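You operate a simulated robot arm through the tools that you are given. There is no shell and no other tool.

Carry out the task below with a simulated robot arm. There is one attempt and no reset: what you move stays moved.

JOB
Set the controls near the top of the pale table. At the end: the blue switch is switched on; the green switch is switched on; the white switch is switched on; the yellow dial is turned to free; whatever was shut is shut again. Leave all else as you found it, and nothing knocked over.

Only the result counts: the job must be done as asked and must still hold three seconds after the hand-in. Knocking over, shifting, dropping, spilling or breaking anything else fails it.

ROBOT AND FRAMES
A 7-joint arm with a three-finger gripper, fixed in place. Base frame: the origin is on the floor under the middle of its stand, x ahead of it, y to its left, z up; the work surface is at about z = 800. Readings come in mm, rad, newtons and seconds.
It reaches about 1342 mm from its shoulder. Its first joint turns from -2.897 to 2.897 rad. Payload 2.69 kg.
The tool frame sits at the grasp point between the pads (the TCP): z along the fingers, y along the line on which they close. The tips reach 30 mm beyond it. The gripper opens to 128 mm; its body begins 117 mm behind the TCP.
Orientation is that of the tool frame in the base frame, as a unit quaternion [w, x, y, z]. With the fingers straight down and closing along the base's y, the tool's x points along the base's -x, its y along +y and its z along -z.

CONTROLS
- The arm moves only by the tool servo_tool. Its argument "deltas" is a list that holds one entry, the list of rows, each a list of 7 numbers: the shift along the tool's x, y, z in mm, then the turn, a rotation vector about the tool's x, y, z in rad, then the gripper command, from -1 (fully open) to 1 (shut), values between in proportion. In form: [[[dx, dy, dz, rx, ry, rz, claw], ...]]. A call has 1 to 20 rows; each row shifts and turns the commanded pose from where the row before left it, along the tool's axes as they then stand. A row lasts 0.2 s, in which the tool goes at most 50 mm and 0.15 rad; a call with a longer step from one row to the next is refused whole, and so is a gripper value outside its range. A pose out of reach is approached as far as the arm can. The call stops where the force on the tool passes 40 N (or 10 N more than at its start, if that is more) or the arm is blocked; 0.2 s more then pass. The fingers move at their own pace (about 127 mm/s each) and stop on an object; they squeeze with about 31 N. The grip force told is the motor's: it shows also when the fingers shut on nothing. Time passes only in rows, and 0.2 s behind the last, so rows that do not move let the fingers close. The reply holds the time, the measured pose of the TCP, the force on the tool along the base axes, the opening and the grip force, in the units named above and with some noise, with the torque about the TCP (base axes, N m) and any sound that the robot's microphone picked up.
- Cameras (640 x 400 px; columns grow to the right, rows downward): "scene" is fixed at [45.1, 664.7, 1582.8]; the picture's right is [-0.80, -0.60, 0.00], its down [-0.38, 0.50, -0.78] and it looks along [0.47, -0.62, -0.62] (base axes); focal length 334 px, centre (320, 200). "wrist" rides on the gripper at [58, 54, -131] in the tool frame; the picture's right is [-0.68, 0.74, 0.00], its down [-0.62, -0.57, -0.55] and it looks along [-0.40, -0.37, 0.84] (tool axes); focal length 234 px, centre (320, 200). There is no depth. A picture from a camera that has moved, and an enlarged one, comes with that camera's place and axes in the base frame and with its lens. The place of the scene camera against the robot may be out by one fixed shift of up to 18 mm in any direction.
- camera(camera): a new picture of that camera. No time passes.
- move_column(by): moves the trunk up (or, below 0, down) by that many mm; the arm rides with it, the base frame stays. It gives what a move gives, with no picture.
- close_up(camera, box): a new picture of the part [left, top, right, bottom] of that camera's present view, enlarged. No time passes.
- close_job(): hands the job in; it is judged then, once.

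Nothing tells you positions but the pictures and the camera data. Unless the task says otherwise, let go and move clear before handing in.

The tools are called after "Emit:" as name(argument=value, ...) on one line, values as JSON. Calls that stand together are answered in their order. servo_tool: Moves the arm, as the interface text tells. Its arguments: {"type":"object","properties":{"deltas":{"type":"array"}},"required":["deltas"]} The other tools are called the same way: move_column (by) moves the trunk up or down; camera (camera) takes a picture; close_up (camera, box) takes an enlarged picture of a part of a camera's view; close_job () hands the job in.

At the start:

```text
time_s: 0.0
ee_pos: [677.8, -167.1, 1102.8]
tool_rot: [0.001, -0.001, 1.0, 0.0]
wrist_force: [0.1, 0.4, 0.6]
ft_torque: [0.01, 0.0, 0.0]
gripper_width: 128.1
grip_force: 0.1
trunk travel left (down, up): [-150.0, 200.0]
```

scene: 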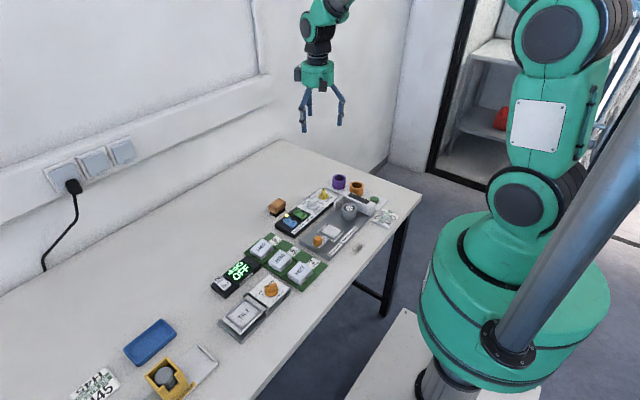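
wrist: 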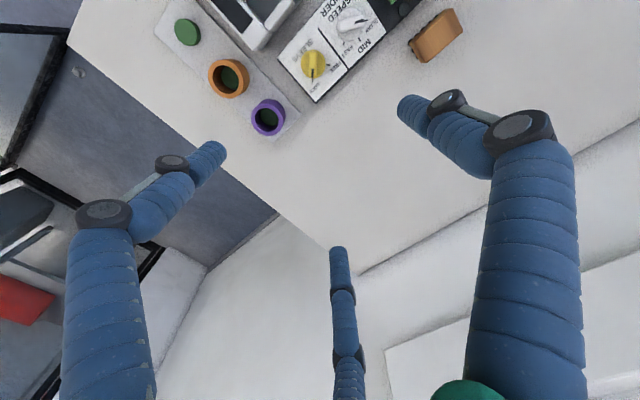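

I see a pale table with several control panels, and the arm hovers above its far end. I'll take enlarged pictures to identify the controls first.

Emit:
close_up(camera="scene", box=[250, 160, 410, 260])

Emit:
close_up(camera="scene", box=[190, 220, 350, 350])

Emit:
close_up(camera="scene", box=[50, 290, 240, 400])

Emit:
close_up(camera="wrist", box=[140, 0, 480, 160])

```text
4.00 times, centred on (330, 210) of scene
camera zoom: at [45.1, 664.7, 1582.8], right [-0.8, -0.6, 0.0], down [-0.38, 0.5, -0.78], along [0.47, -0.62, -0.62], focal length 1335 px, centre (280, 160)
```

zoom: 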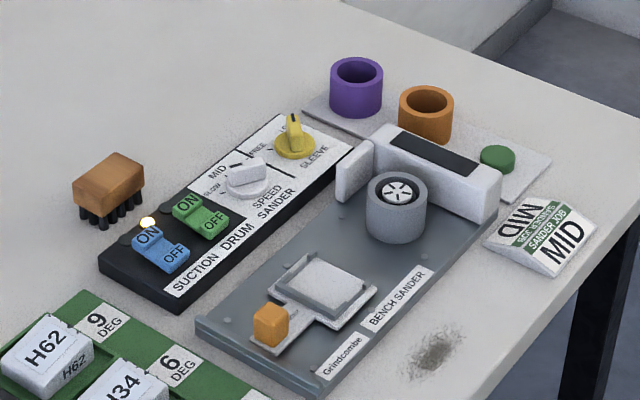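

```text
3.08 times, centred on (270, 285) of scene
camera zoom: at [45.1, 664.7, 1582.8], right [-0.8, -0.6, 0.0], down [-0.38, 0.5, -0.78], along [0.47, -0.62, -0.62], focal length 1027 px, centre (474, -62)
```

zoom: 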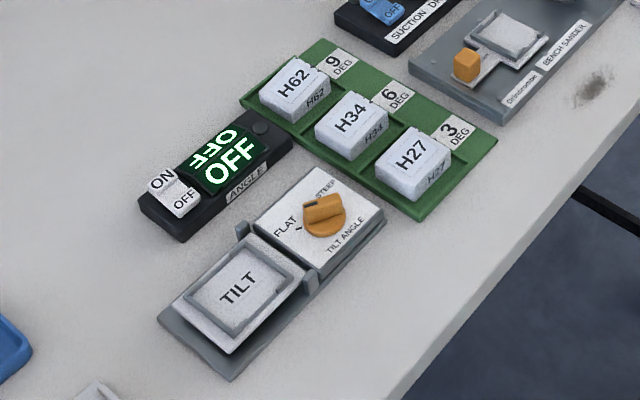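

```text
3.37 times, centred on (145, 345) of scene
camera zoom: at [45.1, 664.7, 1582.8], right [-0.8, -0.6, 0.0], down [-0.38, 0.5, -0.78], along [0.47, -0.62, -0.62], focal length 1124 px, centre (910, -288)
```

zoom: 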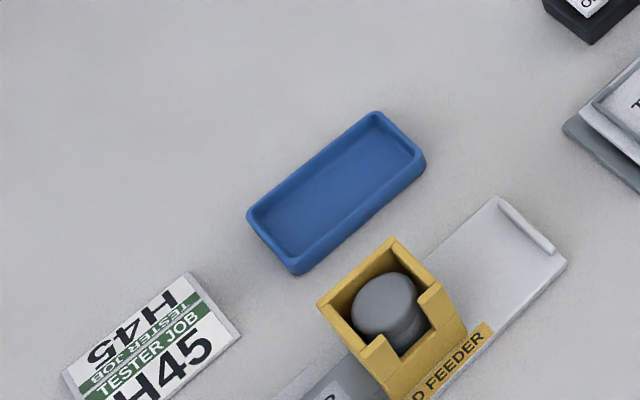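

```text
1.88 times, centred on (310, 80) of wrist
camera zoom: at [619.7, -112.9, 1234.2], right [0.68, 0.74, 0.0], down [0.62, -0.57, 0.55], along [0.4, -0.37, -0.84], focal length 441 px, centre (339, 426)
```

zoom: 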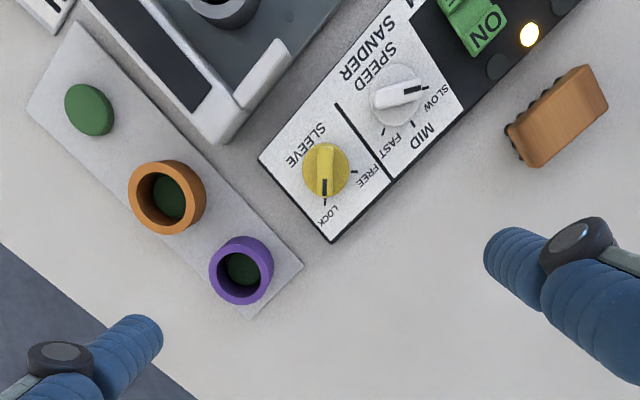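

The drum-sander panel (blue and green switches, yellow dial) and the angle display's white switch are visible. I'll move the wrist camera over them at a safe height to look more closely.

Emit:
servo_tool(deltas=[[[23.5, 35.9, 0, 0, 0, 0, -1], [23.5, 35.9, 0, 0, 0, 0, -1], [23.5, 35.9, 0, 0, 0, 0, -1], [23.5, 35.9, 0, 0, 0, 0, -1], [23.5, 35.9, 0, 0, 0, 0, -1], [23.5, 35.9, 0, 0, 0, 0, -1], [23.5, 35.9, 0, 0, 0, 0, -1], [23.5, 35.9, 0, 0, 0, 0, -1], [0, 0, 0, 0, 0, 0, -1]]])

Emit:
camera(camera="wrist")

Emit:
camera(camera="scene")

```text
time_s: 2.0
ee_pos: [487.7, 123.1, 1101.6]
tool_rot: [0.0, 0.0, 1.0, 0.001]
wrist_force: [-0.8, 0.9, 0.7]
ft_torque: [-0.01, -0.02, -0.02]
gripper_width: 128.0
grip_force: 0.0
trunk travel left (down, up): [-150.0, 200.0]
```

```text
taken
camera wrist: at [430.0, 177.0, 1233.2], right [0.68, 0.74, 0.0], down [0.62, -0.57, 0.55], along [0.4, -0.37, -0.84], focal length 234 px, centre (320, 200)
```

wrist: 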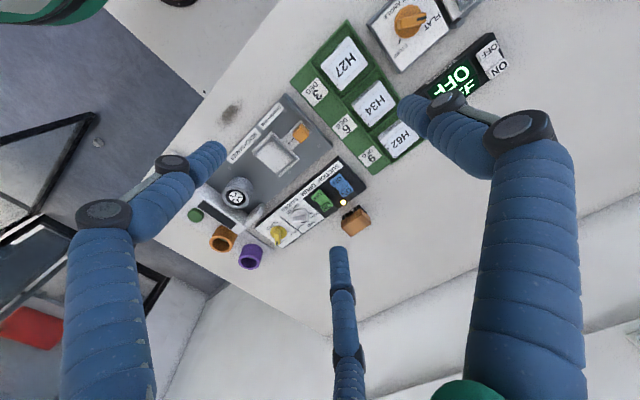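

```text
taken
```

scene: 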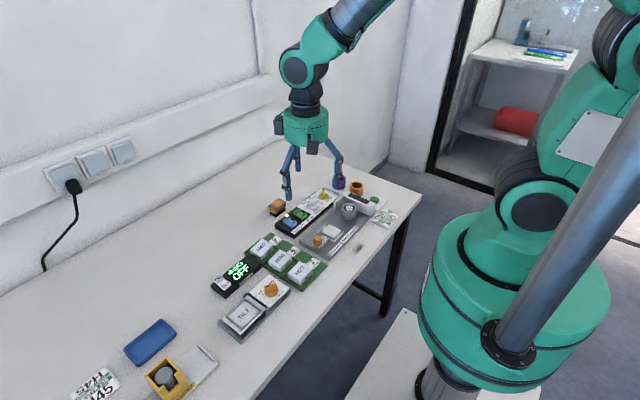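

The wrist camera now sees the whole drum-sander panel and part of the angle display. I'll enlarge those parts.

Emit:
close_up(camera="wrist", box=[240, 140, 400, 260])

Emit:
close_up(camera="wrist", box=[400, 0, 540, 100])

Emit:
close_up(camera="scene", box=[270, 185, 340, 240])

Emit:
close_up(camera="scene", box=[200, 250, 300, 350])

```text
3.33 times, centred on (320, 200) of wrist
camera zoom: at [430.0, 177.0, 1233.2], right [0.68, 0.74, 0.0], down [0.62, -0.57, 0.55], along [0.4, -0.37, -0.84], focal length 781 px, centre (320, 200)
```

zoom: 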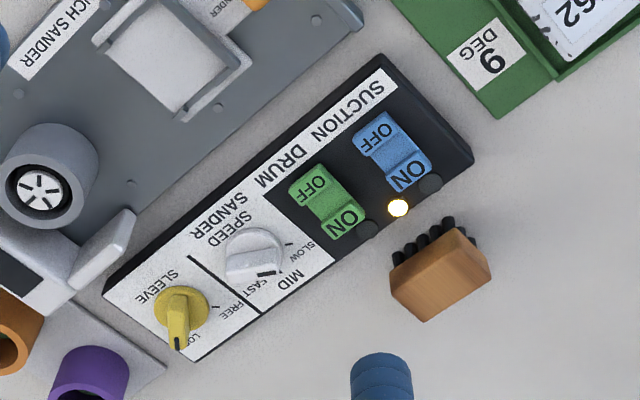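

```text
4.00 times, centred on (470, 50) of wrist
camera zoom: at [430.0, 177.0, 1233.2], right [0.68, 0.74, 0.0], down [0.62, -0.57, 0.55], along [0.4, -0.37, -0.84], focal length 937 px, centre (-280, 800)
```

zoom: 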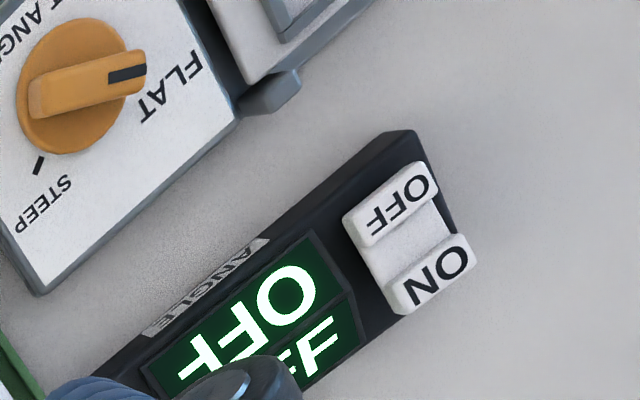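

```text
7.27 times, centred on (305, 212) of scene
camera zoom: at [45.1, 664.7, 1582.8], right [-0.8, -0.6, 0.0], down [-0.38, 0.5, -0.78], along [0.47, -0.62, -0.62], focal length 2427 px, centre (429, 109)
```

zoom: 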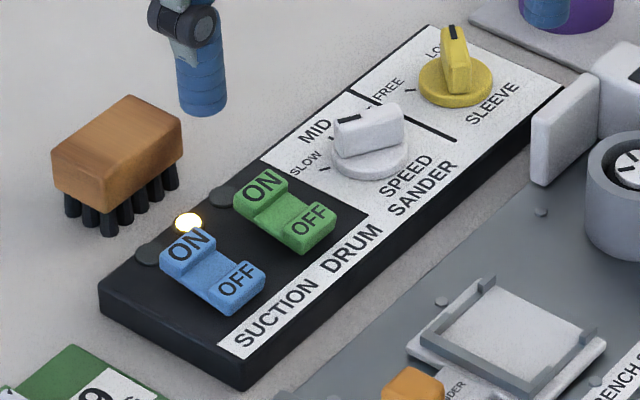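

```text
4.00 times, centred on (250, 300) of scene
camera zoom: at [45.1, 664.7, 1582.8], right [-0.8, -0.6, 0.0], down [-0.38, 0.5, -0.78], along [0.47, -0.62, -0.62], focal length 1335 px, centre (600, -200)
```

zoom: 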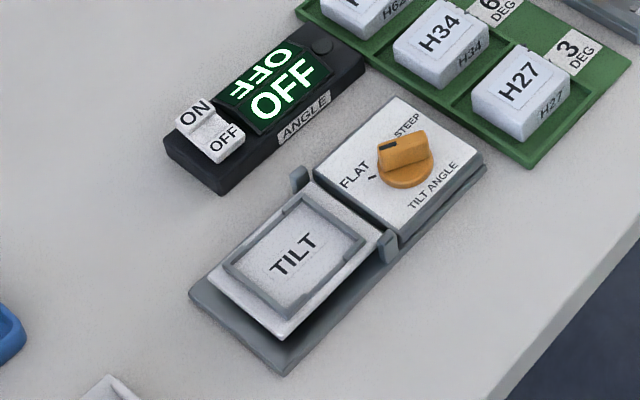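

All three switches look to be off (the angle display reads OFF) and the yellow dial points to LOCK. I'll close the gripper to see what its tip looks like for pressing.

Emit:
servo_tool(deltas=[[[0, 0, 0, 0, 0, 0, 1], [0, 0, 0, 0, 0, 0, 1], [0, 0, 0, 0, 0, 0, 1], [0, 0, 0, 0, 0, 0, 1], [0, 0, 0, 0, 0, 0, 1]]])

Emit:
camera(camera="wrist")

Emit:
close_up(camera="scene", box=[240, 80, 400, 220])

```text
time_s: 3.2
ee_pos: [487.8, 121.8, 1102.4]
tool_rot: [-0.001, 0.0, 1.0, -0.001]
wrist_force: [0.2, -0.1, -0.2]
ft_torque: [0.0, 0.0, -0.02]
gripper_width: 2.1
grip_force: 30.4
trunk travel left (down, up): [-150.0, 200.0]
```

```text
taken
camera wrist: at [430.7, 176.3, 1233.1], right [0.68, 0.74, 0.0], down [0.62, -0.57, 0.55], along [0.4, -0.37, -0.84], focal length 234 px, centre (320, 200)
```

wrist: 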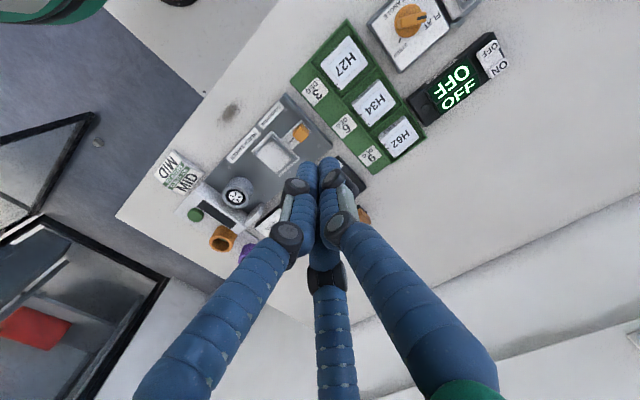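

```text
2.86 times, centred on (320, 150) of scene
camera zoom: at [45.1, 664.7, 1582.8], right [-0.8, -0.6, 0.0], down [-0.38, 0.5, -0.78], along [0.47, -0.62, -0.62], focal length 954 px, centre (320, 343)
```

zoom: 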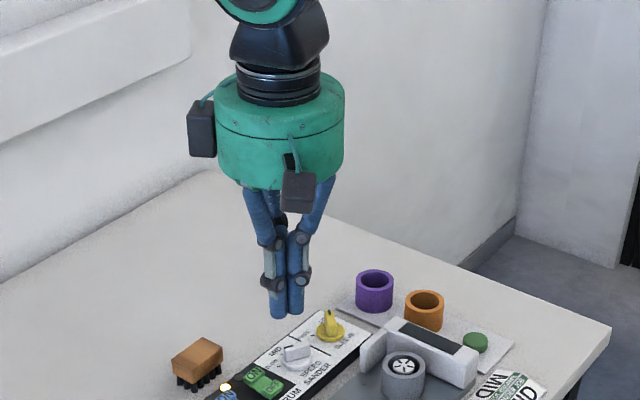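

The closed fingers make a compact cluster suitable for pressing. I'll descend to a closer but clear viewpoint to measure the switch positions.

Emit:
servo_tool(deltas=[[[-12, -27, 27, 0, 0, 0, 1], [-12, -27, 27, 0, 0, 0, 1], [-12, -27, 27, 0, 0, 0, 1], [-12, -27, 27, 0, 0, 0, 1], [-12, -27, 27, 0, 0, 0, 1], [-12, -27, 27, 0, 0, 0, 1], [0, 0, 0, 0, 0, 0, 1]]])

Emit:
camera(camera="wrist")

Emit:
close_up(camera="wrist", box=[350, 90, 510, 210])

```text
time_s: 4.8
ee_pos: [562.7, -42.0, 942.2]
tool_rot: [0.001, 0.001, 1.0, 0.0]
wrist_force: [1.0, 0.0, 0.3]
ft_torque: [0.01, 0.02, 0.02]
gripper_width: 2.0
grip_force: 31.1
trunk travel left (down, up): [-150.0, 200.0]
```

```text
taken
camera wrist: at [504.7, 11.8, 1072.6], right [0.68, 0.74, 0.0], down [0.62, -0.57, 0.55], along [0.4, -0.37, -0.84], focal length 234 px, centre (320, 200)
```

wrist: 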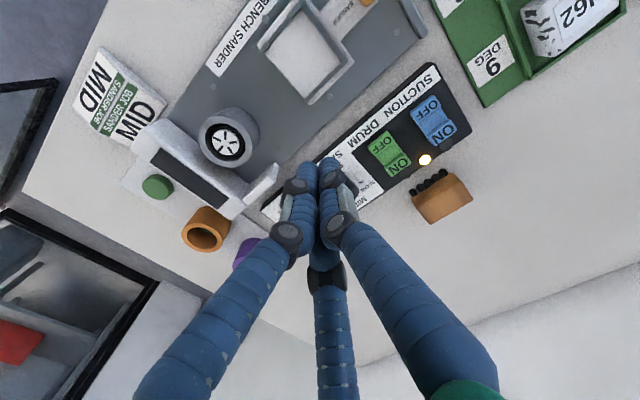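

```text
3.33 times, centred on (430, 150) of wrist
camera zoom: at [504.7, 11.8, 1072.6], right [0.68, 0.74, 0.0], down [0.62, -0.57, 0.55], along [0.4, -0.37, -0.84], focal length 781 px, centre (-47, 367)
```

zoom: 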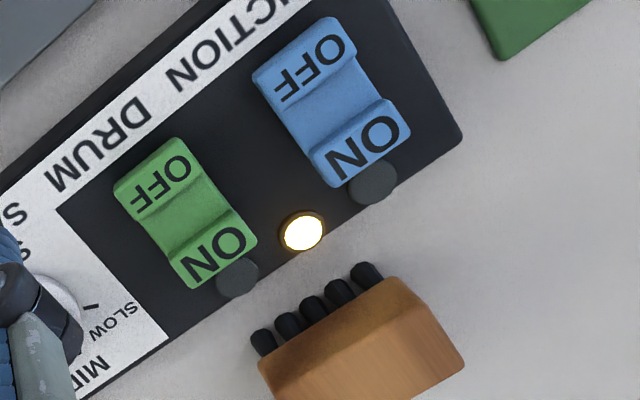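

I place the blue ON paddle at about (647, 54, 834) and the green ON paddle at about (648, 1, 834). I'll move the closed fingertips above the blue ON end and check.

Emit:
servo_tool(deltas=[[[-29.1, 32, 0, 0, 0, 0, 1], [-29.1, 32, 0, 0, 0, 0, 1], [-29.1, 32, 0, 0, 0, 0, 1], [0, 0, 30, 0, 0, 0, 1], [0, 0, 30, 0, 0, 0, 1], [0, 0, 0, 0, 0, 0, 1]]])

Emit:
close_up(camera="scene", box=[250, 160, 350, 240])

Emit:
camera(camera="wrist")

Emit:
close_up(camera="wrist", box=[240, 100, 400, 200])

```text
time_s: 6.2
ee_pos: [648.5, 55.4, 882.1]
tool_rot: [-0.001, 0.0, 1.0, 0.0]
wrist_force: [0.8, -0.3, 0.9]
ft_torque: [-0.01, 0.03, 0.02]
gripper_width: 2.3
grip_force: 30.7
trunk travel left (down, up): [-150.0, 200.0]
```

```text
5.00 times, centred on (300, 200) of scene
camera zoom: at [45.1, 664.7, 1582.8], right [-0.8, -0.6, 0.0], down [-0.38, 0.5, -0.78], along [0.47, -0.62, -0.62], focal length 1669 px, centre (420, 200)
```

zoom: 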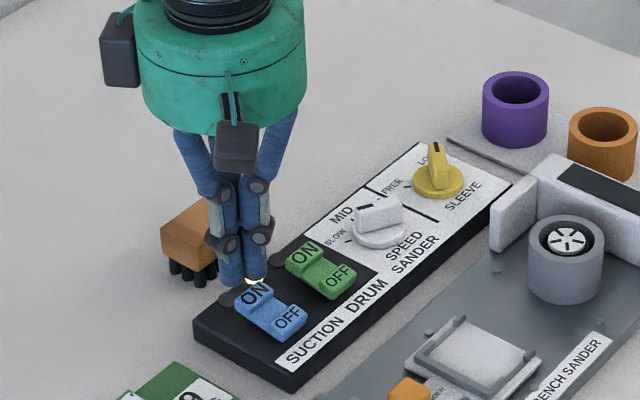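

```text
taken
camera wrist: at [591.5, 108.8, 1012.7], right [0.68, 0.74, 0.0], down [0.62, -0.57, 0.55], along [0.4, -0.37, -0.84], focal length 234 px, centre (320, 200)
```

wrist: 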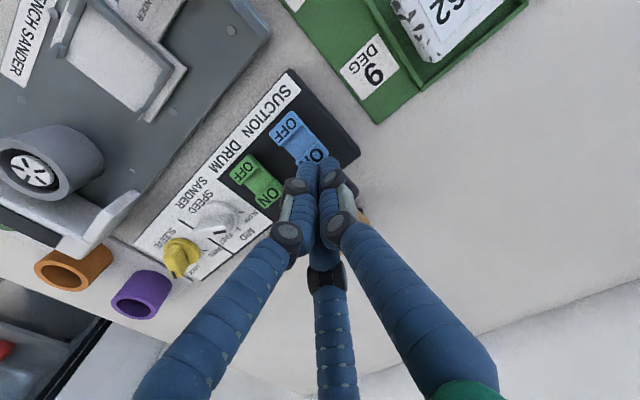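

```text
4.00 times, centred on (320, 150) of wrist
camera zoom: at [591.5, 108.8, 1012.7], right [0.68, 0.74, 0.0], down [0.62, -0.57, 0.55], along [0.4, -0.37, -0.84], focal length 937 px, centre (320, 400)
```

zoom: 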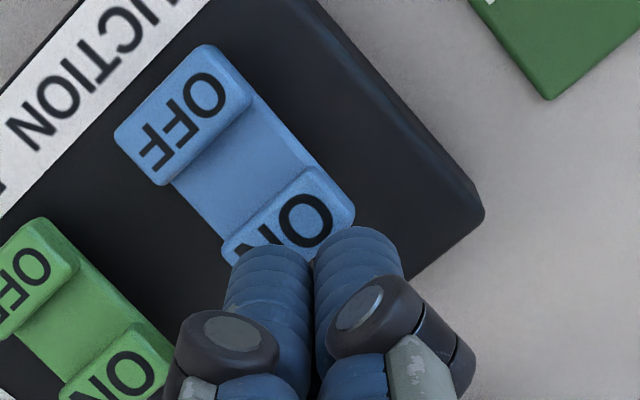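

The fingertips hang just above the blue ON paddle. I'll shift 5 mm farther from the pivot and press down in small steps.

Emit:
servo_tool(deltas=[[[-5, 0, 0, 0, 0, 0, 1], [0, 0, 4, 0, 0, 0, 1], [0, 0, 4, 0, 0, 0, 1], [0, 0, 4, 0, 0, 0, 1], [0, 0, 3, 0, 0, 0, 1], [0, 0, 2, 0, 0, 0, 1], [0, 0, 2, 0, 0, 0, 1], [0, 0, 2, 0, 0, 0, 1], [0, 0, 2, 0, 0, 0, 1]]])

Emit:
close_up(camera="scene", box=[250, 160, 350, 240])

```text
time_s: 8.2
ee_pos: [656.0, 55.2, 862.3]
tool_rot: [0.002, 0.0, 1.0, 0.0]
wrist_force: [0.4, 1.6, 14.3]
ft_torque: [-0.05, 0.19, 0.03]
gripper_width: 2.3
grip_force: 31.3
trunk travel left (down, up): [-150.0, 200.0]
stopped in row 9: the force on the tool passed its limit at 45 N (the readings are from after the stop); the commanded pose is now the measured one
```

```text
5.00 times, centred on (300, 200) of scene
camera zoom: at [45.1, 664.7, 1582.8], right [-0.8, -0.6, 0.0], down [-0.38, 0.5, -0.78], along [0.47, -0.62, -0.62], focal length 1669 px, centre (420, 200)
```

zoom: 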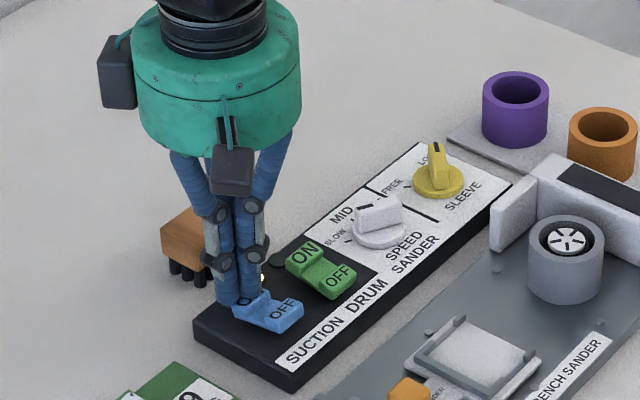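

The blue rocker tipped over: its OFF end is now raised. I'll lift off and verify.

Emit:
servo_tool(deltas=[[[0, 0, -10, 0, 0, 0, 1], [0, 0, -20, 0, 0, 0, 1], [0, 0, -20, 0, 0, 0, 1], [0, 0, 0, 0, 0, 0, 1]]])

Emit:
close_up(camera="scene", box=[250, 160, 350, 240])

Emit:
camera(camera="scene")

```text
time_s: 9.2
ee_pos: [655.5, 53.7, 911.0]
tool_rot: [0.001, 0.0, 1.0, 0.0]
wrist_force: [0.5, 0.1, -0.5]
ft_torque: [0.01, -0.02, -0.03]
gripper_width: 1.9
grip_force: 30.9
trunk travel left (down, up): [-150.0, 200.0]
```

```text
5.00 times, centred on (300, 200) of scene
camera zoom: at [45.1, 664.7, 1582.8], right [-0.8, -0.6, 0.0], down [-0.38, 0.5, -0.78], along [0.47, -0.62, -0.62], focal length 1669 px, centre (420, 200)
```

zoom: 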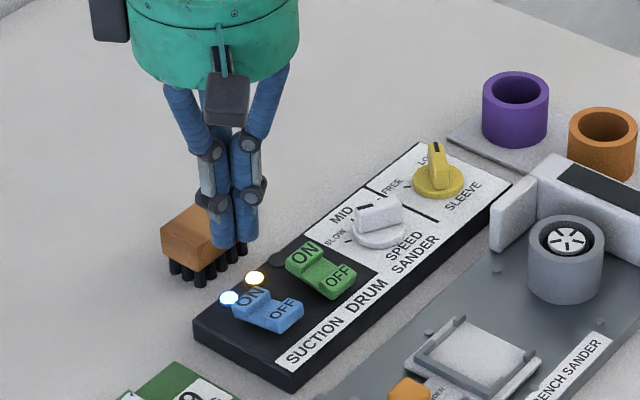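

```text
taken
```

scene: 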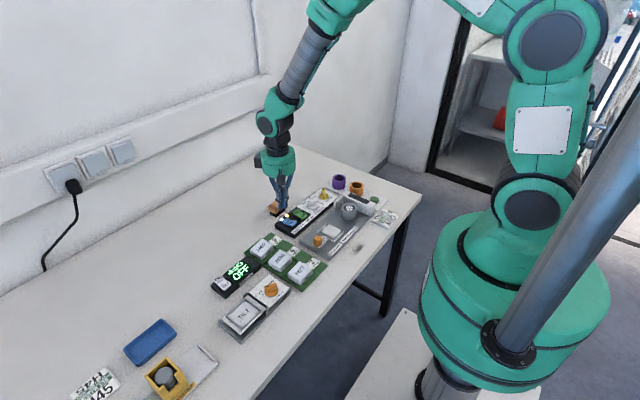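

The blue switch is on and its lamp is lit. Next I'll do the same 53 mm over on the green switch.

Emit:
servo_tool(deltas=[[[0, -26, 0, 0, 0, 0, 1], [1.5, -26, 0, 0, 0, 0, 1], [0, 0, 15, 0, 0, 0, 1], [0, 0, 14, 0, 0, 0, 1], [0, 0, 4, 0, 0, 0, 1], [0, 0, 4, 0, 0, 0, 1], [0, 0, 4, 0, 0, 0, 1], [0, 0, 2, 0, 0, 0, 1], [0, 0, 2, 0, 0, 0, 1], [0, 0, 2, 0, 0, 0, 1], [0, 0, 2, 0, 0, 0, 1]]])

Emit:
close_up(camera="scene", box=[250, 160, 350, 240])

```text
time_s: 11.6
ee_pos: [654.0, 2.6, 861.7]
tool_rot: [0.0, -0.001, 1.0, 0.0]
wrist_force: [-3.9, 1.8, 8.7]
ft_torque: [-0.01, 0.24, -0.03]
gripper_width: 2.0
grip_force: 31.7
trunk travel left (down, up): [-150.0, 200.0]
```

```text
5.00 times, centred on (300, 200) of scene
camera zoom: at [45.1, 664.7, 1582.8], right [-0.8, -0.6, 0.0], down [-0.38, 0.5, -0.78], along [0.47, -0.62, -0.62], focal length 1669 px, centre (420, 200)
```

zoom: 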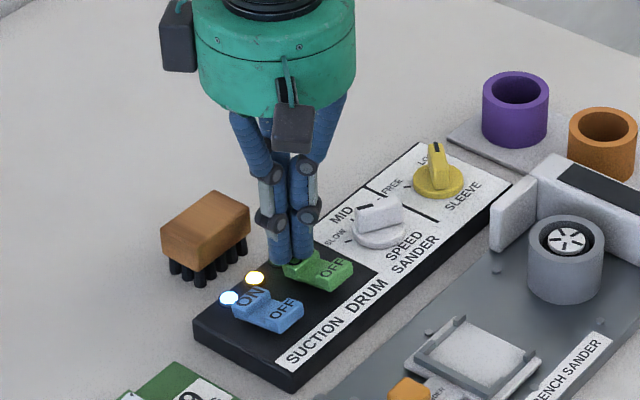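

The green rocker appears to have tipped; I'll press slightly further to be sure and then lift off.

Emit:
servo_tool(deltas=[[[0, 0, 1.5, 0, 0, 0, 1], [0, 0, 1.5, 0, 0, 0, 1], [0, 0, 1, 0, 0, 0, 1]]])

Emit:
servo_tool(deltas=[[[0, 0, -10, 0, 0, 0, 1], [0, 0, -20, 0, 0, 0, 1], [0, 0, -20, 0, 0, 0, 1], [0, 0, 0, 0, 0, 0, 1]]])

Emit:
close_up(camera="scene", box=[250, 160, 350, 240])

Emit:
camera(camera="wrist")

```text
time_s: 12.2
ee_pos: [656.6, 3.6, 861.1]
tool_rot: [0.003, 0.0, 1.0, 0.0]
wrist_force: [2.9, 0.2, 10.8]
ft_torque: [-0.04, 0.1, -0.03]
gripper_width: 1.9
grip_force: 31.6
trunk travel left (down, up): [-150.0, 200.0]
stopped in row 3: the force on the tool passed its limit at 43 N (the readings are from after the stop); the commanded pose is now the measured one
```

```text
time_s: 13.2
ee_pos: [654.8, 2.8, 909.3]
tool_rot: [0.001, 0.0, 1.0, 0.0]
wrist_force: [-0.2, 0.3, -0.5]
ft_torque: [0.02, -0.03, -0.01]
gripper_width: 2.1
grip_force: 31.1
trunk travel left (down, up): [-150.0, 200.0]
```

```text
5.00 times, centred on (300, 200) of scene
camera zoom: at [45.1, 664.7, 1582.8], right [-0.8, -0.6, 0.0], down [-0.38, 0.5, -0.78], along [0.47, -0.62, -0.62], focal length 1669 px, centre (420, 200)
```

zoom: 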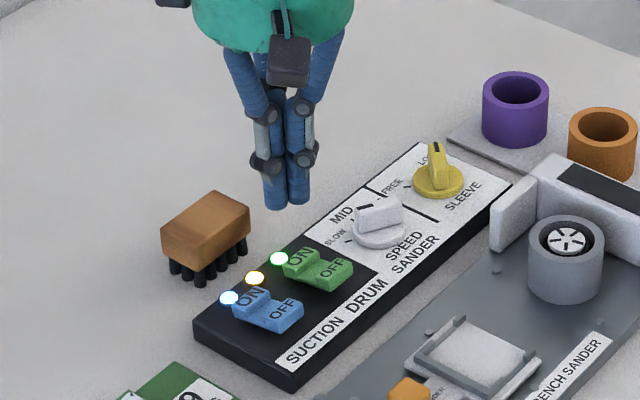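

```text
taken
camera wrist: at [596.0, 56.5, 1041.0], right [0.68, 0.74, 0.0], down [0.61, -0.57, 0.55], along [0.41, -0.37, -0.83], focal length 234 px, centre (320, 200)
```

wrist: 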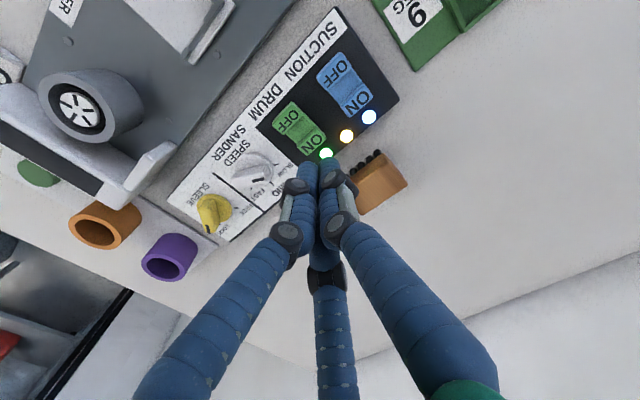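

Both blue and green are on with their lamps lit. Next is the yellow dial; I'll look at it closely to measure its place and handle direction.

Emit:
close_up(camera="wrist", box=[160, 130, 300, 250])

Emit:
close_up(camera="scene", box=[300, 175, 350, 210])

```text
3.33 times, centred on (230, 190) of wrist
camera zoom: at [596.0, 56.5, 1041.0], right [0.68, 0.74, 0.0], down [0.61, -0.57, 0.55], along [0.41, -0.37, -0.83], focal length 781 px, centre (620, 233)
```

zoom: 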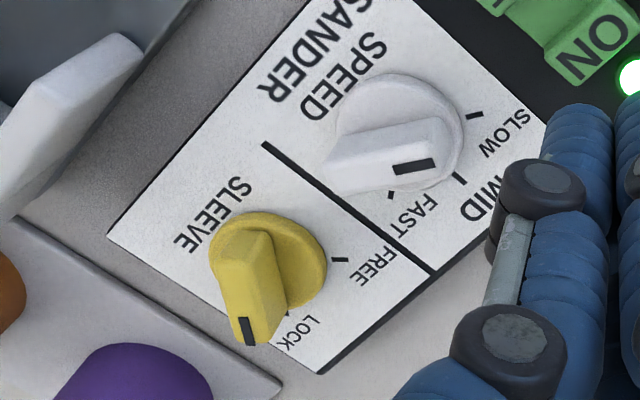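

```text
11.43 times, centred on (325, 192) of scene
camera zoom: at [45.1, 664.7, 1582.8], right [-0.8, -0.6, 0.0], down [-0.38, 0.5, -0.78], along [0.47, -0.62, -0.62], focal length 3814 px, centre (263, 286)
```

zoom: 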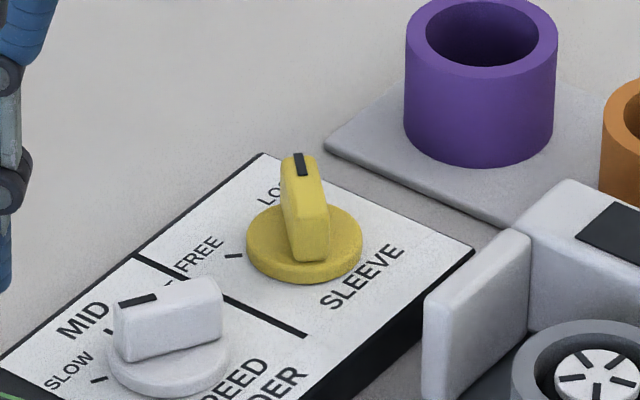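

The dial's centre is at about (628, -135), its handle pointing at -45° (LOCK), with the FREE tick at about +45°. I'll move above it, turn the gripper 45° so it closes across the handle, and part the fingers.

Emit:
servo_tool(deltas=[[[0, 0, -10, 0, 0, 0, 1], [9, -46, 0, 0, 0, 0, 1], [9, -46, 0, 0, 0, 0, 1], [9, -46, 0, 0, 0, 0, 1], [0, 0, 0, 0, 0, 0.131, 0.25], [0, 0, 0, 0, 0, 0.131, 0.25], [0, 0, 0, 0, 0, 0.131, 0.25], [0, 0, 0, 0, 0, 0.131, 0.25], [0, 0, 0, 0, 0, 0.131, 0.25], [0, 0, 0, 0, 0, 0.13, 0.25], [0, 0, 0, 0, 0, 0, 0.25]]])

Emit:
camera(camera="wrist")

Emit:
close_up(camera="scene", box=[270, 120, 390, 220])

```text
time_s: 15.6
ee_pos: [628.2, -135.0, 919.7]
tool_rot: [0.0, 0.383, 0.924, 0.0]
wrist_force: [0.5, -0.2, 0.7]
ft_torque: [0.0, 0.0, 0.01]
gripper_width: 48.1
grip_force: 0.1
trunk travel left (down, up): [-150.0, 200.0]
```

```text
taken
camera wrist: at [625.0, -55.9, 1051.2], right [1.0, 0.04, 0.0], down [0.03, -0.84, 0.55], along [0.03, -0.55, -0.84], focal length 234 px, centre (320, 200)
```

wrist: 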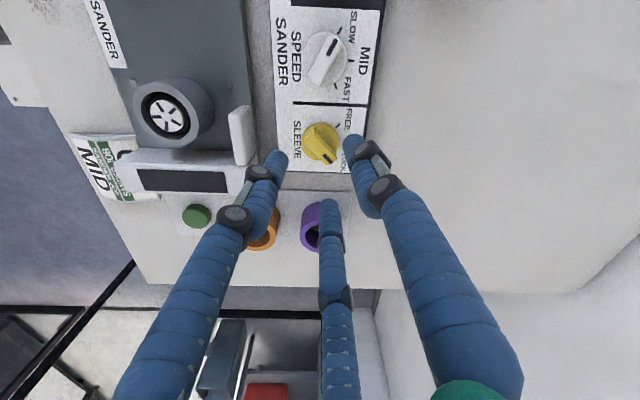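

```text
4.00 times, centred on (330, 170) of scene
camera zoom: at [45.1, 664.7, 1582.8], right [-0.8, -0.6, 0.0], down [-0.38, 0.5, -0.78], along [0.47, -0.62, -0.62], focal length 1335 px, centre (280, 320)
```

zoom: 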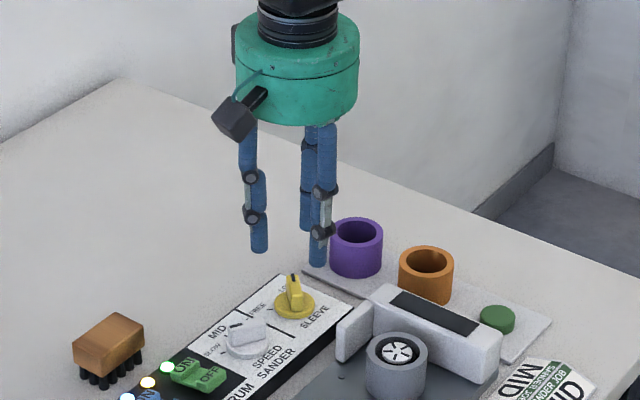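

The gripper is over the dial with fingers astride. I'll enlarge to verify the alignment.

Emit:
close_up(camera="wrist", box=[250, 80, 390, 220])

```text
2.86 times, centred on (320, 150) of wrist
camera zoom: at [625.0, -55.9, 1051.2], right [1.0, 0.04, 0.0], down [0.03, -0.84, 0.55], along [0.03, -0.55, -0.84], focal length 669 px, centre (320, 343)
```

zoom: 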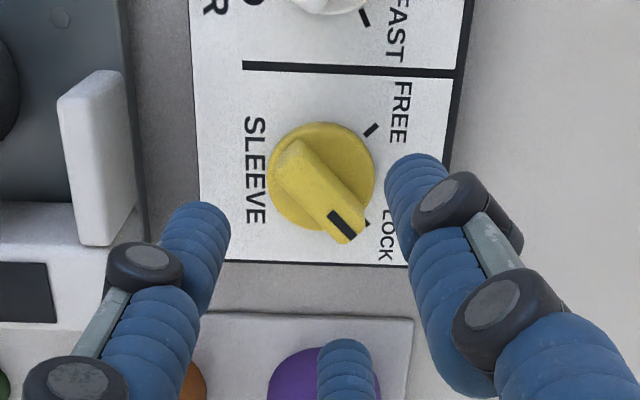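

The dial centre checks out at (629, -135) and its ticks at ±45°, so the gripper is aligned. I'll descend astride the handle to a tip height of about 831.

Emit:
servo_tool(deltas=[[[0, 0, 20, 0, 0, 0, 0.25], [0, 0, 20, 0, 0, 0, 0.25], [0, 0, 10, 0, 0, 0, 0.25], [0, 0, 4, 0, 0, 0, 0.25], [0, 0, 4, 0, 0, 0, 0.25], [0, 0, 0, 0, 0, 0, 0.25]]])

Emit:
close_up(camera="wrist", box=[250, 80, 390, 220])

Emit:
close_up(camera="scene", box=[290, 160, 360, 210])

```text
time_s: 17.0
ee_pos: [629.6, -135.0, 862.5]
tool_rot: [0.002, 0.383, 0.924, 0.0]
wrist_force: [-0.4, -0.5, 0.0]
ft_torque: [0.01, -0.04, 0.03]
gripper_width: 47.9
grip_force: 0.0
trunk travel left (down, up): [-150.0, 200.0]
```

```text
2.86 times, centred on (320, 150) of wrist
camera zoom: at [625.4, -56.1, 993.8], right [1.0, 0.04, 0.0], down [0.03, -0.84, 0.55], along [0.03, -0.55, -0.84], focal length 669 px, centre (320, 343)
```

zoom: 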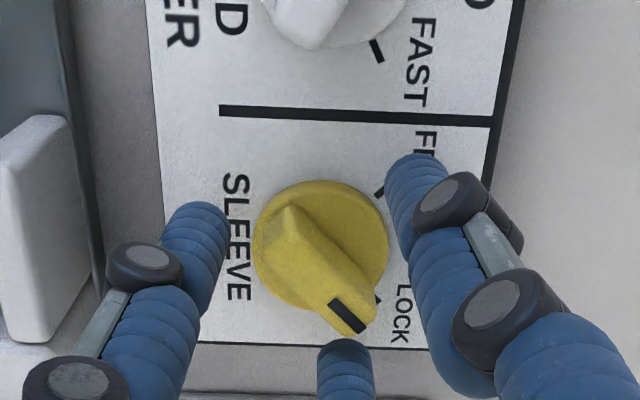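

```text
8.00 times, centred on (325, 185) of scene
camera zoom: at [45.1, 664.7, 1582.8], right [-0.8, -0.6, 0.0], down [-0.38, 0.5, -0.78], along [0.47, -0.62, -0.62], focal length 2670 px, centre (280, 320)
```

zoom: 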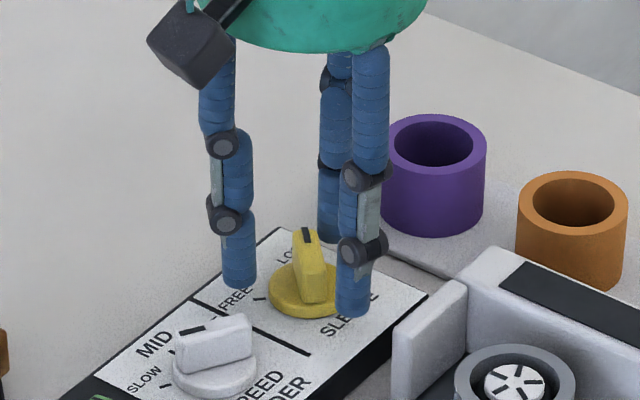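

The fingers act like a three-jaw chuck centred on the handle, with tips just above the dial's disc. I'll close gently on the handle.

Emit:
servo_tool(deltas=[[[0, 0, 0, 0, 0, 0, 0.5], [0, 0, 0, 0, 0, 0, 0.7], [0, 0, 0, 0, 0, 0, 0.85], [0, 0, 0, 0, 0, 0, 1], [0, 0, 0, 0, 0, 0, 1]]])

Emit:
close_up(camera="wrist", box=[250, 80, 390, 220])

Emit:
close_up(camera="scene", box=[290, 160, 360, 210])

```text
time_s: 17.9
ee_pos: [623.4, -136.3, 861.4]
tool_rot: [-0.002, 0.382, 0.924, 0.0]
wrist_force: [-12.3, -12.2, 6.0]
ft_torque: [-0.43, 0.22, -0.02]
gripper_width: 20.6
grip_force: 31.1
trunk travel left (down, up): [-150.0, 200.0]
stopped in row 4: the force on the tool passed its limit at 50 N (the readings are from after the stop); the commanded pose is now the measured one
```

```text
2.86 times, centred on (320, 150) of wrist
camera zoom: at [621.3, -58.0, 992.6], right [1.0, 0.04, 0.0], down [0.04, -0.84, 0.55], along [0.02, -0.55, -0.84], focal length 669 px, centre (320, 343)
```

zoom: 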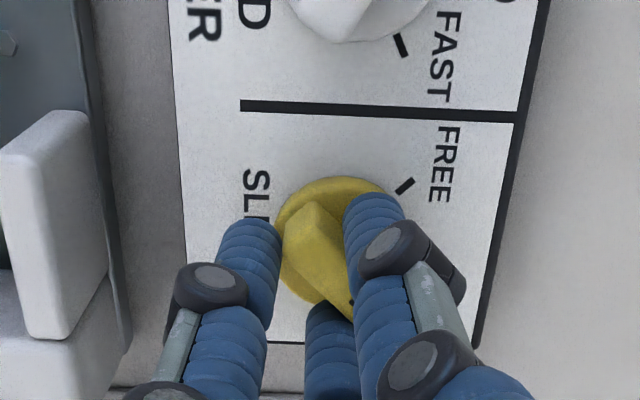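

```text
8.00 times, centred on (325, 185) of scene
camera zoom: at [45.1, 664.7, 1582.8], right [-0.8, -0.6, 0.0], down [-0.38, 0.5, -0.78], along [0.47, -0.62, -0.62], focal length 2670 px, centre (280, 320)
```

zoom: 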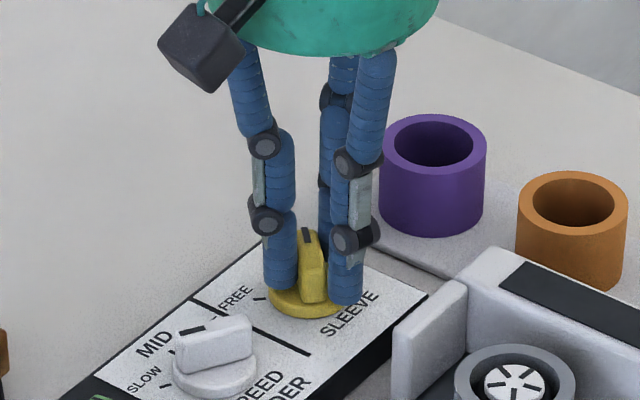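

All three fingers hold the dial handle. I'll now turn counter-clockwise about the dial's centre, half the way first, and check.

Emit:
servo_tool(deltas=[[[-0.58, -0.29, 0, 0, 0, -0.131, 1], [-0.58, -0.29, 0, 0, 0, -0.131, 1], [-0.58, -0.29, 0, 0, 0, -0.131, 1], [-0.58, -0.29, 0, 0, 0, -0.131, 1], [-0.58, -0.29, 0, 0, 0, -0.131, 1]]])

Emit:
close_up(camera="scene", box=[290, 160, 360, 210])

Emit:
close_up(camera="wrist", box=[250, 80, 390, 220])

```text
time_s: 18.9
ee_pos: [623.8, -138.8, 860.8]
tool_rot: [-0.003, 0.143, 0.99, 0.0]
wrist_force: [-5.9, -7.0, 6.9]
ft_torque: [-0.25, -0.16, -0.01]
gripper_width: 20.3
grip_force: 45.0
trunk travel left (down, up): [-150.0, 200.0]
stopped in row 5: the force on the tool passed its limit at 41 N (the readings are from after the stop); the commanded pose is now the measured one
```

```text
8.00 times, centred on (325, 185) of scene
camera zoom: at [45.1, 664.7, 1582.8], right [-0.8, -0.6, 0.0], down [-0.38, 0.5, -0.78], along [0.47, -0.62, -0.62], focal length 2670 px, centre (280, 320)
```

zoom: 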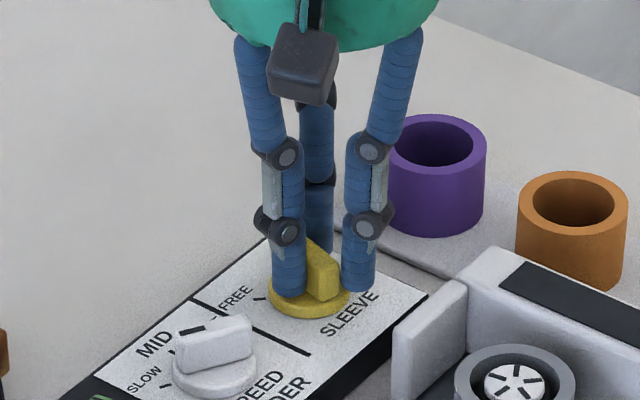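

```text
2.86 times, centred on (320, 150) of wrist
camera zoom: at [585.1, -71.7, 992.8], right [0.86, 0.51, 0.0], down [0.43, -0.72, 0.55], along [0.28, -0.47, -0.84], focal length 669 px, centre (320, 343)
```

zoom: 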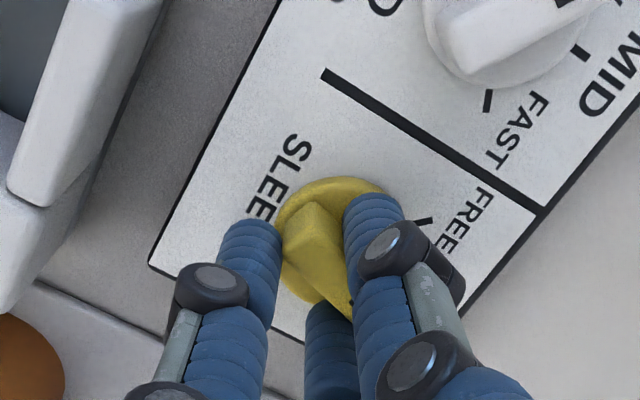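

The dial is turning with the gripper, about 28° so far. I'll continue in smaller steps.

Emit:
servo_tool(deltas=[[[-0.48, -0.26, 0, 0, 0, -0.1, 1], [-0.48, -0.26, 0, 0, 0, -0.1, 1], [-0.48, -0.26, 0, 0, 0, -0.1, 1], [-0.48, -0.26, 0, 0, 0, -0.1, 1], [-0.48, -0.26, 0, 0, 0, -0.1, 1]]])

Emit:
close_up(camera="scene", box=[290, 160, 360, 210])

Emit:
close_up(camera="wrist", box=[250, 80, 390, 220])

```text
time_s: 20.1
ee_pos: [626.7, -140.6, 861.2]
tool_rot: [-0.003, -0.107, 0.994, 0.001]
wrist_force: [-14.1, -20.1, 11.4]
ft_torque: [-0.46, 0.48, 0.01]
gripper_width: 20.3
grip_force: 44.9
trunk travel left (down, up): [-150.0, 200.0]
```

```text
8.00 times, centred on (325, 185) of scene
camera zoom: at [45.1, 664.7, 1582.8], right [-0.8, -0.6, 0.0], down [-0.38, 0.5, -0.78], along [0.47, -0.62, -0.62], focal length 2670 px, centre (280, 320)
```

zoom: 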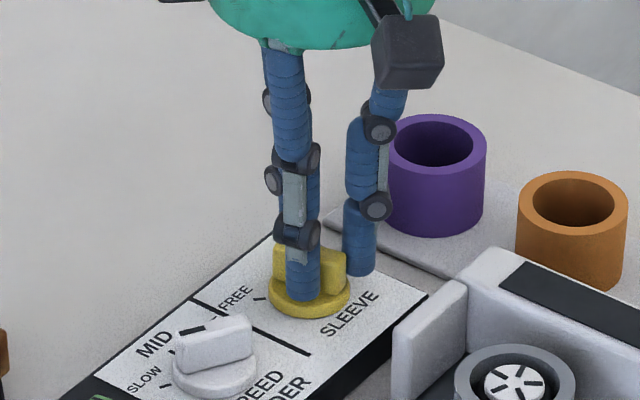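

```text
2.86 times, centred on (320, 150) of wrist
camera zoom: at [559.6, -101.4, 992.8], right [0.5, 0.86, 0.0], down [0.72, -0.42, 0.54], along [0.47, -0.28, -0.84], focal length 669 px, centre (320, 343)
```

zoom: 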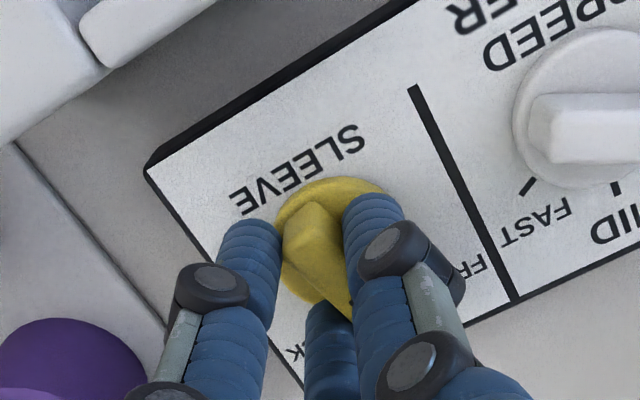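

The dial is now at about +12°. I'll continue the remaining 33° toward FREE.

Emit:
servo_tool(deltas=[[[-0.52, -0.27, 0, 0, 0, -0.1, 1], [-0.52, -0.27, 0, 0, 0, -0.1, 1], [-0.52, -0.27, 0, 0, 0, -0.1, 1], [-0.52, -0.27, 0, 0, 0, -0.1, 1], [-0.52, -0.27, 0, 0, 0, -0.1, 1], [-0.4, -0.2, 0, 0, 0, -0.08, 1]]])

Emit:
close_up(camera="scene", box=[290, 160, 360, 210])

Emit:
close_up(camera="wrist", box=[250, 80, 390, 220])

```text
time_s: 21.6
ee_pos: [630.7, -140.9, 860.4]
tool_rot: [-0.002, -0.387, 0.922, 0.002]
wrist_force: [-13.8, -17.3, 11.7]
ft_torque: [-0.39, 0.41, -0.8]
gripper_width: 20.4
grip_force: 45.5
trunk travel left (down, up): [-150.0, 200.0]
```

```text
8.00 times, centred on (325, 185) of scene
camera zoom: at [45.1, 664.7, 1582.8], right [-0.8, -0.6, 0.0], down [-0.38, 0.5, -0.78], along [0.47, -0.62, -0.62], focal length 2670 px, centre (280, 320)
```

zoom: 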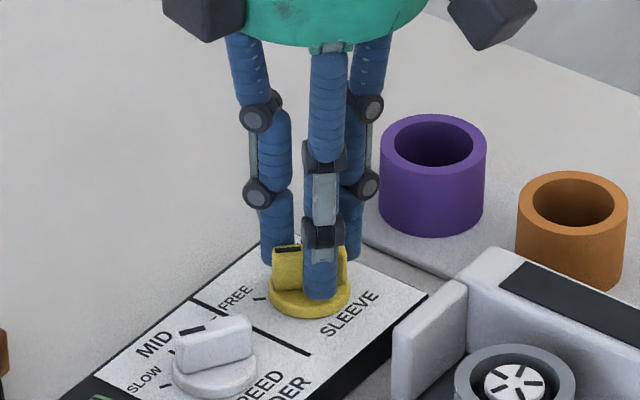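

```text
2.86 times, centred on (320, 150) of wrist
camera zoom: at [552.0, -145.6, 992.7], right [-0.05, 1.0, 0.0], down [0.84, 0.04, 0.55], along [0.54, 0.03, -0.84], focal length 669 px, centre (320, 343)
```

zoom: 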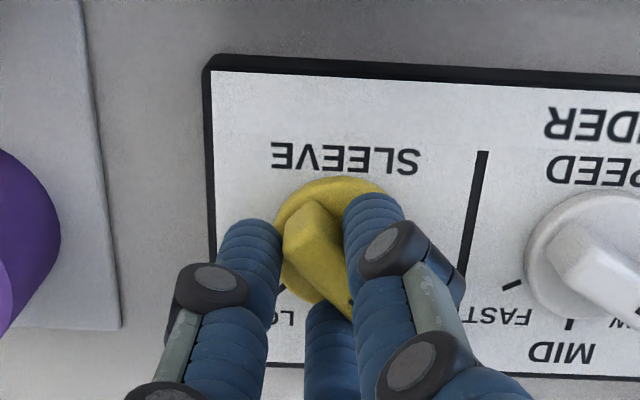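

The gripper has turned the full 90° and the torque suggests the dial reached its end stop. I'll open the fingers and lift straight up.

Emit:
servo_tool(deltas=[[[0, 0, 0, 0, 0, 0, 0.55], [0, 0, 0, 0, 0, 0, 0.3], [0, 0, 0, 0, 0, 0, 0.25], [0, 0, -5, 0, 0, 0, 0.25], [0, 0, -15, 0, 0, 0, 0.25], [0, 0, -25, 0, 0, 0, 0.25], [0, 0, -25, 0, 0, 0, 0.25], [0, 0, 0, 0, 0, 0, 0.25]]])

Emit:
close_up(camera="scene", box=[260, 160, 360, 230])

Emit:
close_up(camera="wrist", box=[220, 60, 420, 200])

```text
time_s: 23.4
ee_pos: [630.2, -141.4, 930.3]
tool_rot: [-0.002, -0.387, 0.922, 0.001]
wrist_force: [-0.8, 0.3, 0.3]
ft_torque: [-0.01, -0.02, 0.02]
gripper_width: 47.8
grip_force: 0.0
trunk travel left (down, up): [-150.0, 200.0]
```

```text
5.71 times, centred on (310, 195) of scene
camera zoom: at [45.1, 664.7, 1582.8], right [-0.8, -0.6, 0.0], down [-0.38, 0.5, -0.78], along [0.47, -0.62, -0.62], focal length 1907 px, centre (377, 229)
```

zoom: 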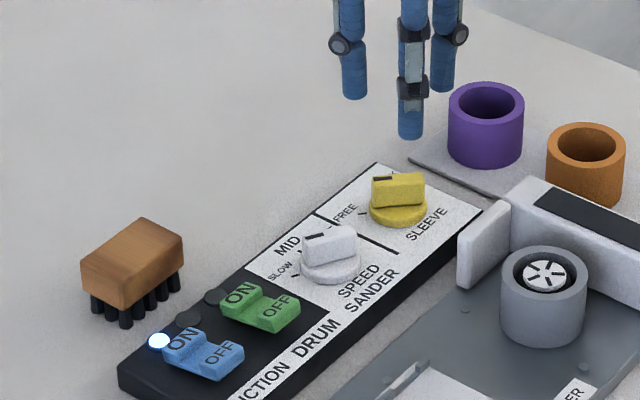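

```text
2.86 times, centred on (320, 130) of wrist
camera zoom: at [551.5, -144.9, 1062.6], right [-0.05, 1.0, 0.0], down [0.84, 0.04, 0.54], along [0.54, 0.03, -0.84], focal length 669 px, centre (320, 400)
```

zoom: 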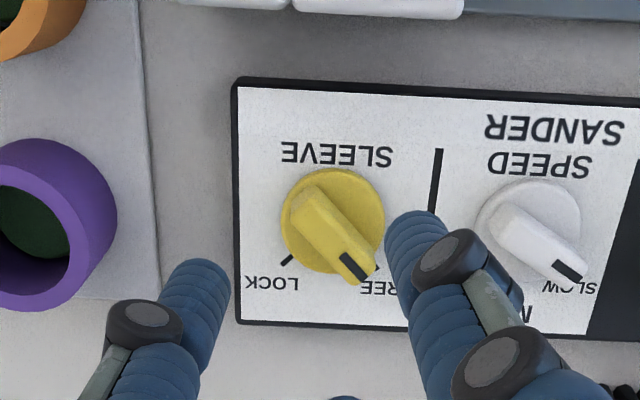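

The dial now points to FREE, but the green and amber lamps went out, so I need to check whether the green switch tripped back.

Emit:
close_up(camera="scene", box=[270, 195, 330, 235])

Emit:
camera(camera="wrist")

Emit:
camera(camera="scene")

```text
10.00 times, centred on (300, 215) of scene
camera zoom: at [45.1, 664.7, 1582.8], right [-0.8, -0.6, 0.0], down [-0.38, 0.5, -0.78], along [0.47, -0.62, -0.62], focal length 3337 px, centre (520, 50)
```

zoom: 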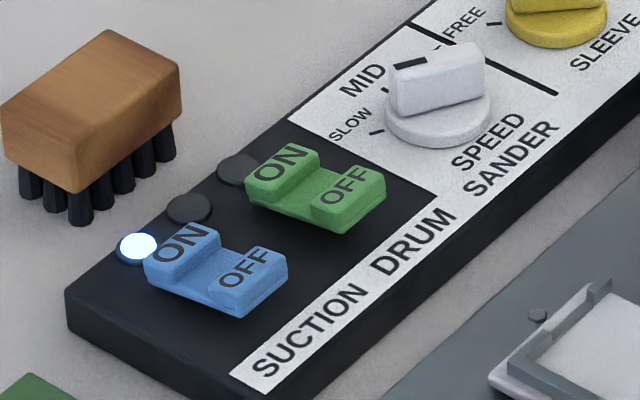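

```text
taken
camera wrist: at [551.5, -144.9, 1062.6], right [-0.05, 1.0, 0.0], down [0.84, 0.04, 0.54], along [0.54, 0.03, -0.84], focal length 234 px, centre (320, 200)
```

wrist: 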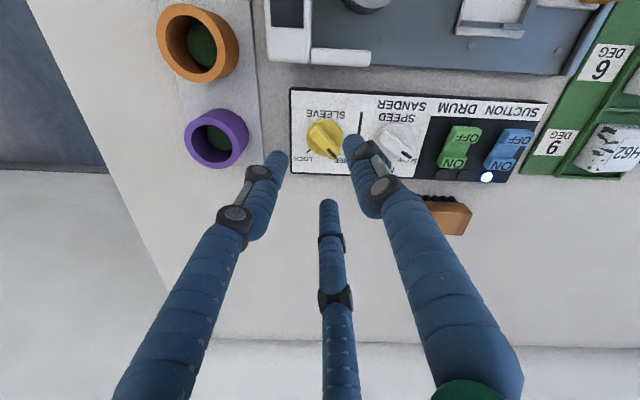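

```text
taken
```

scene: 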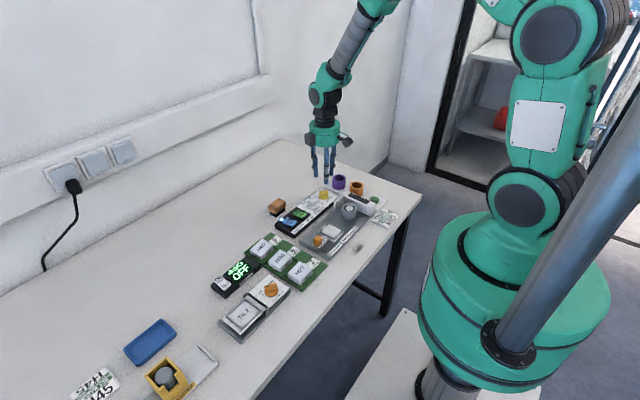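

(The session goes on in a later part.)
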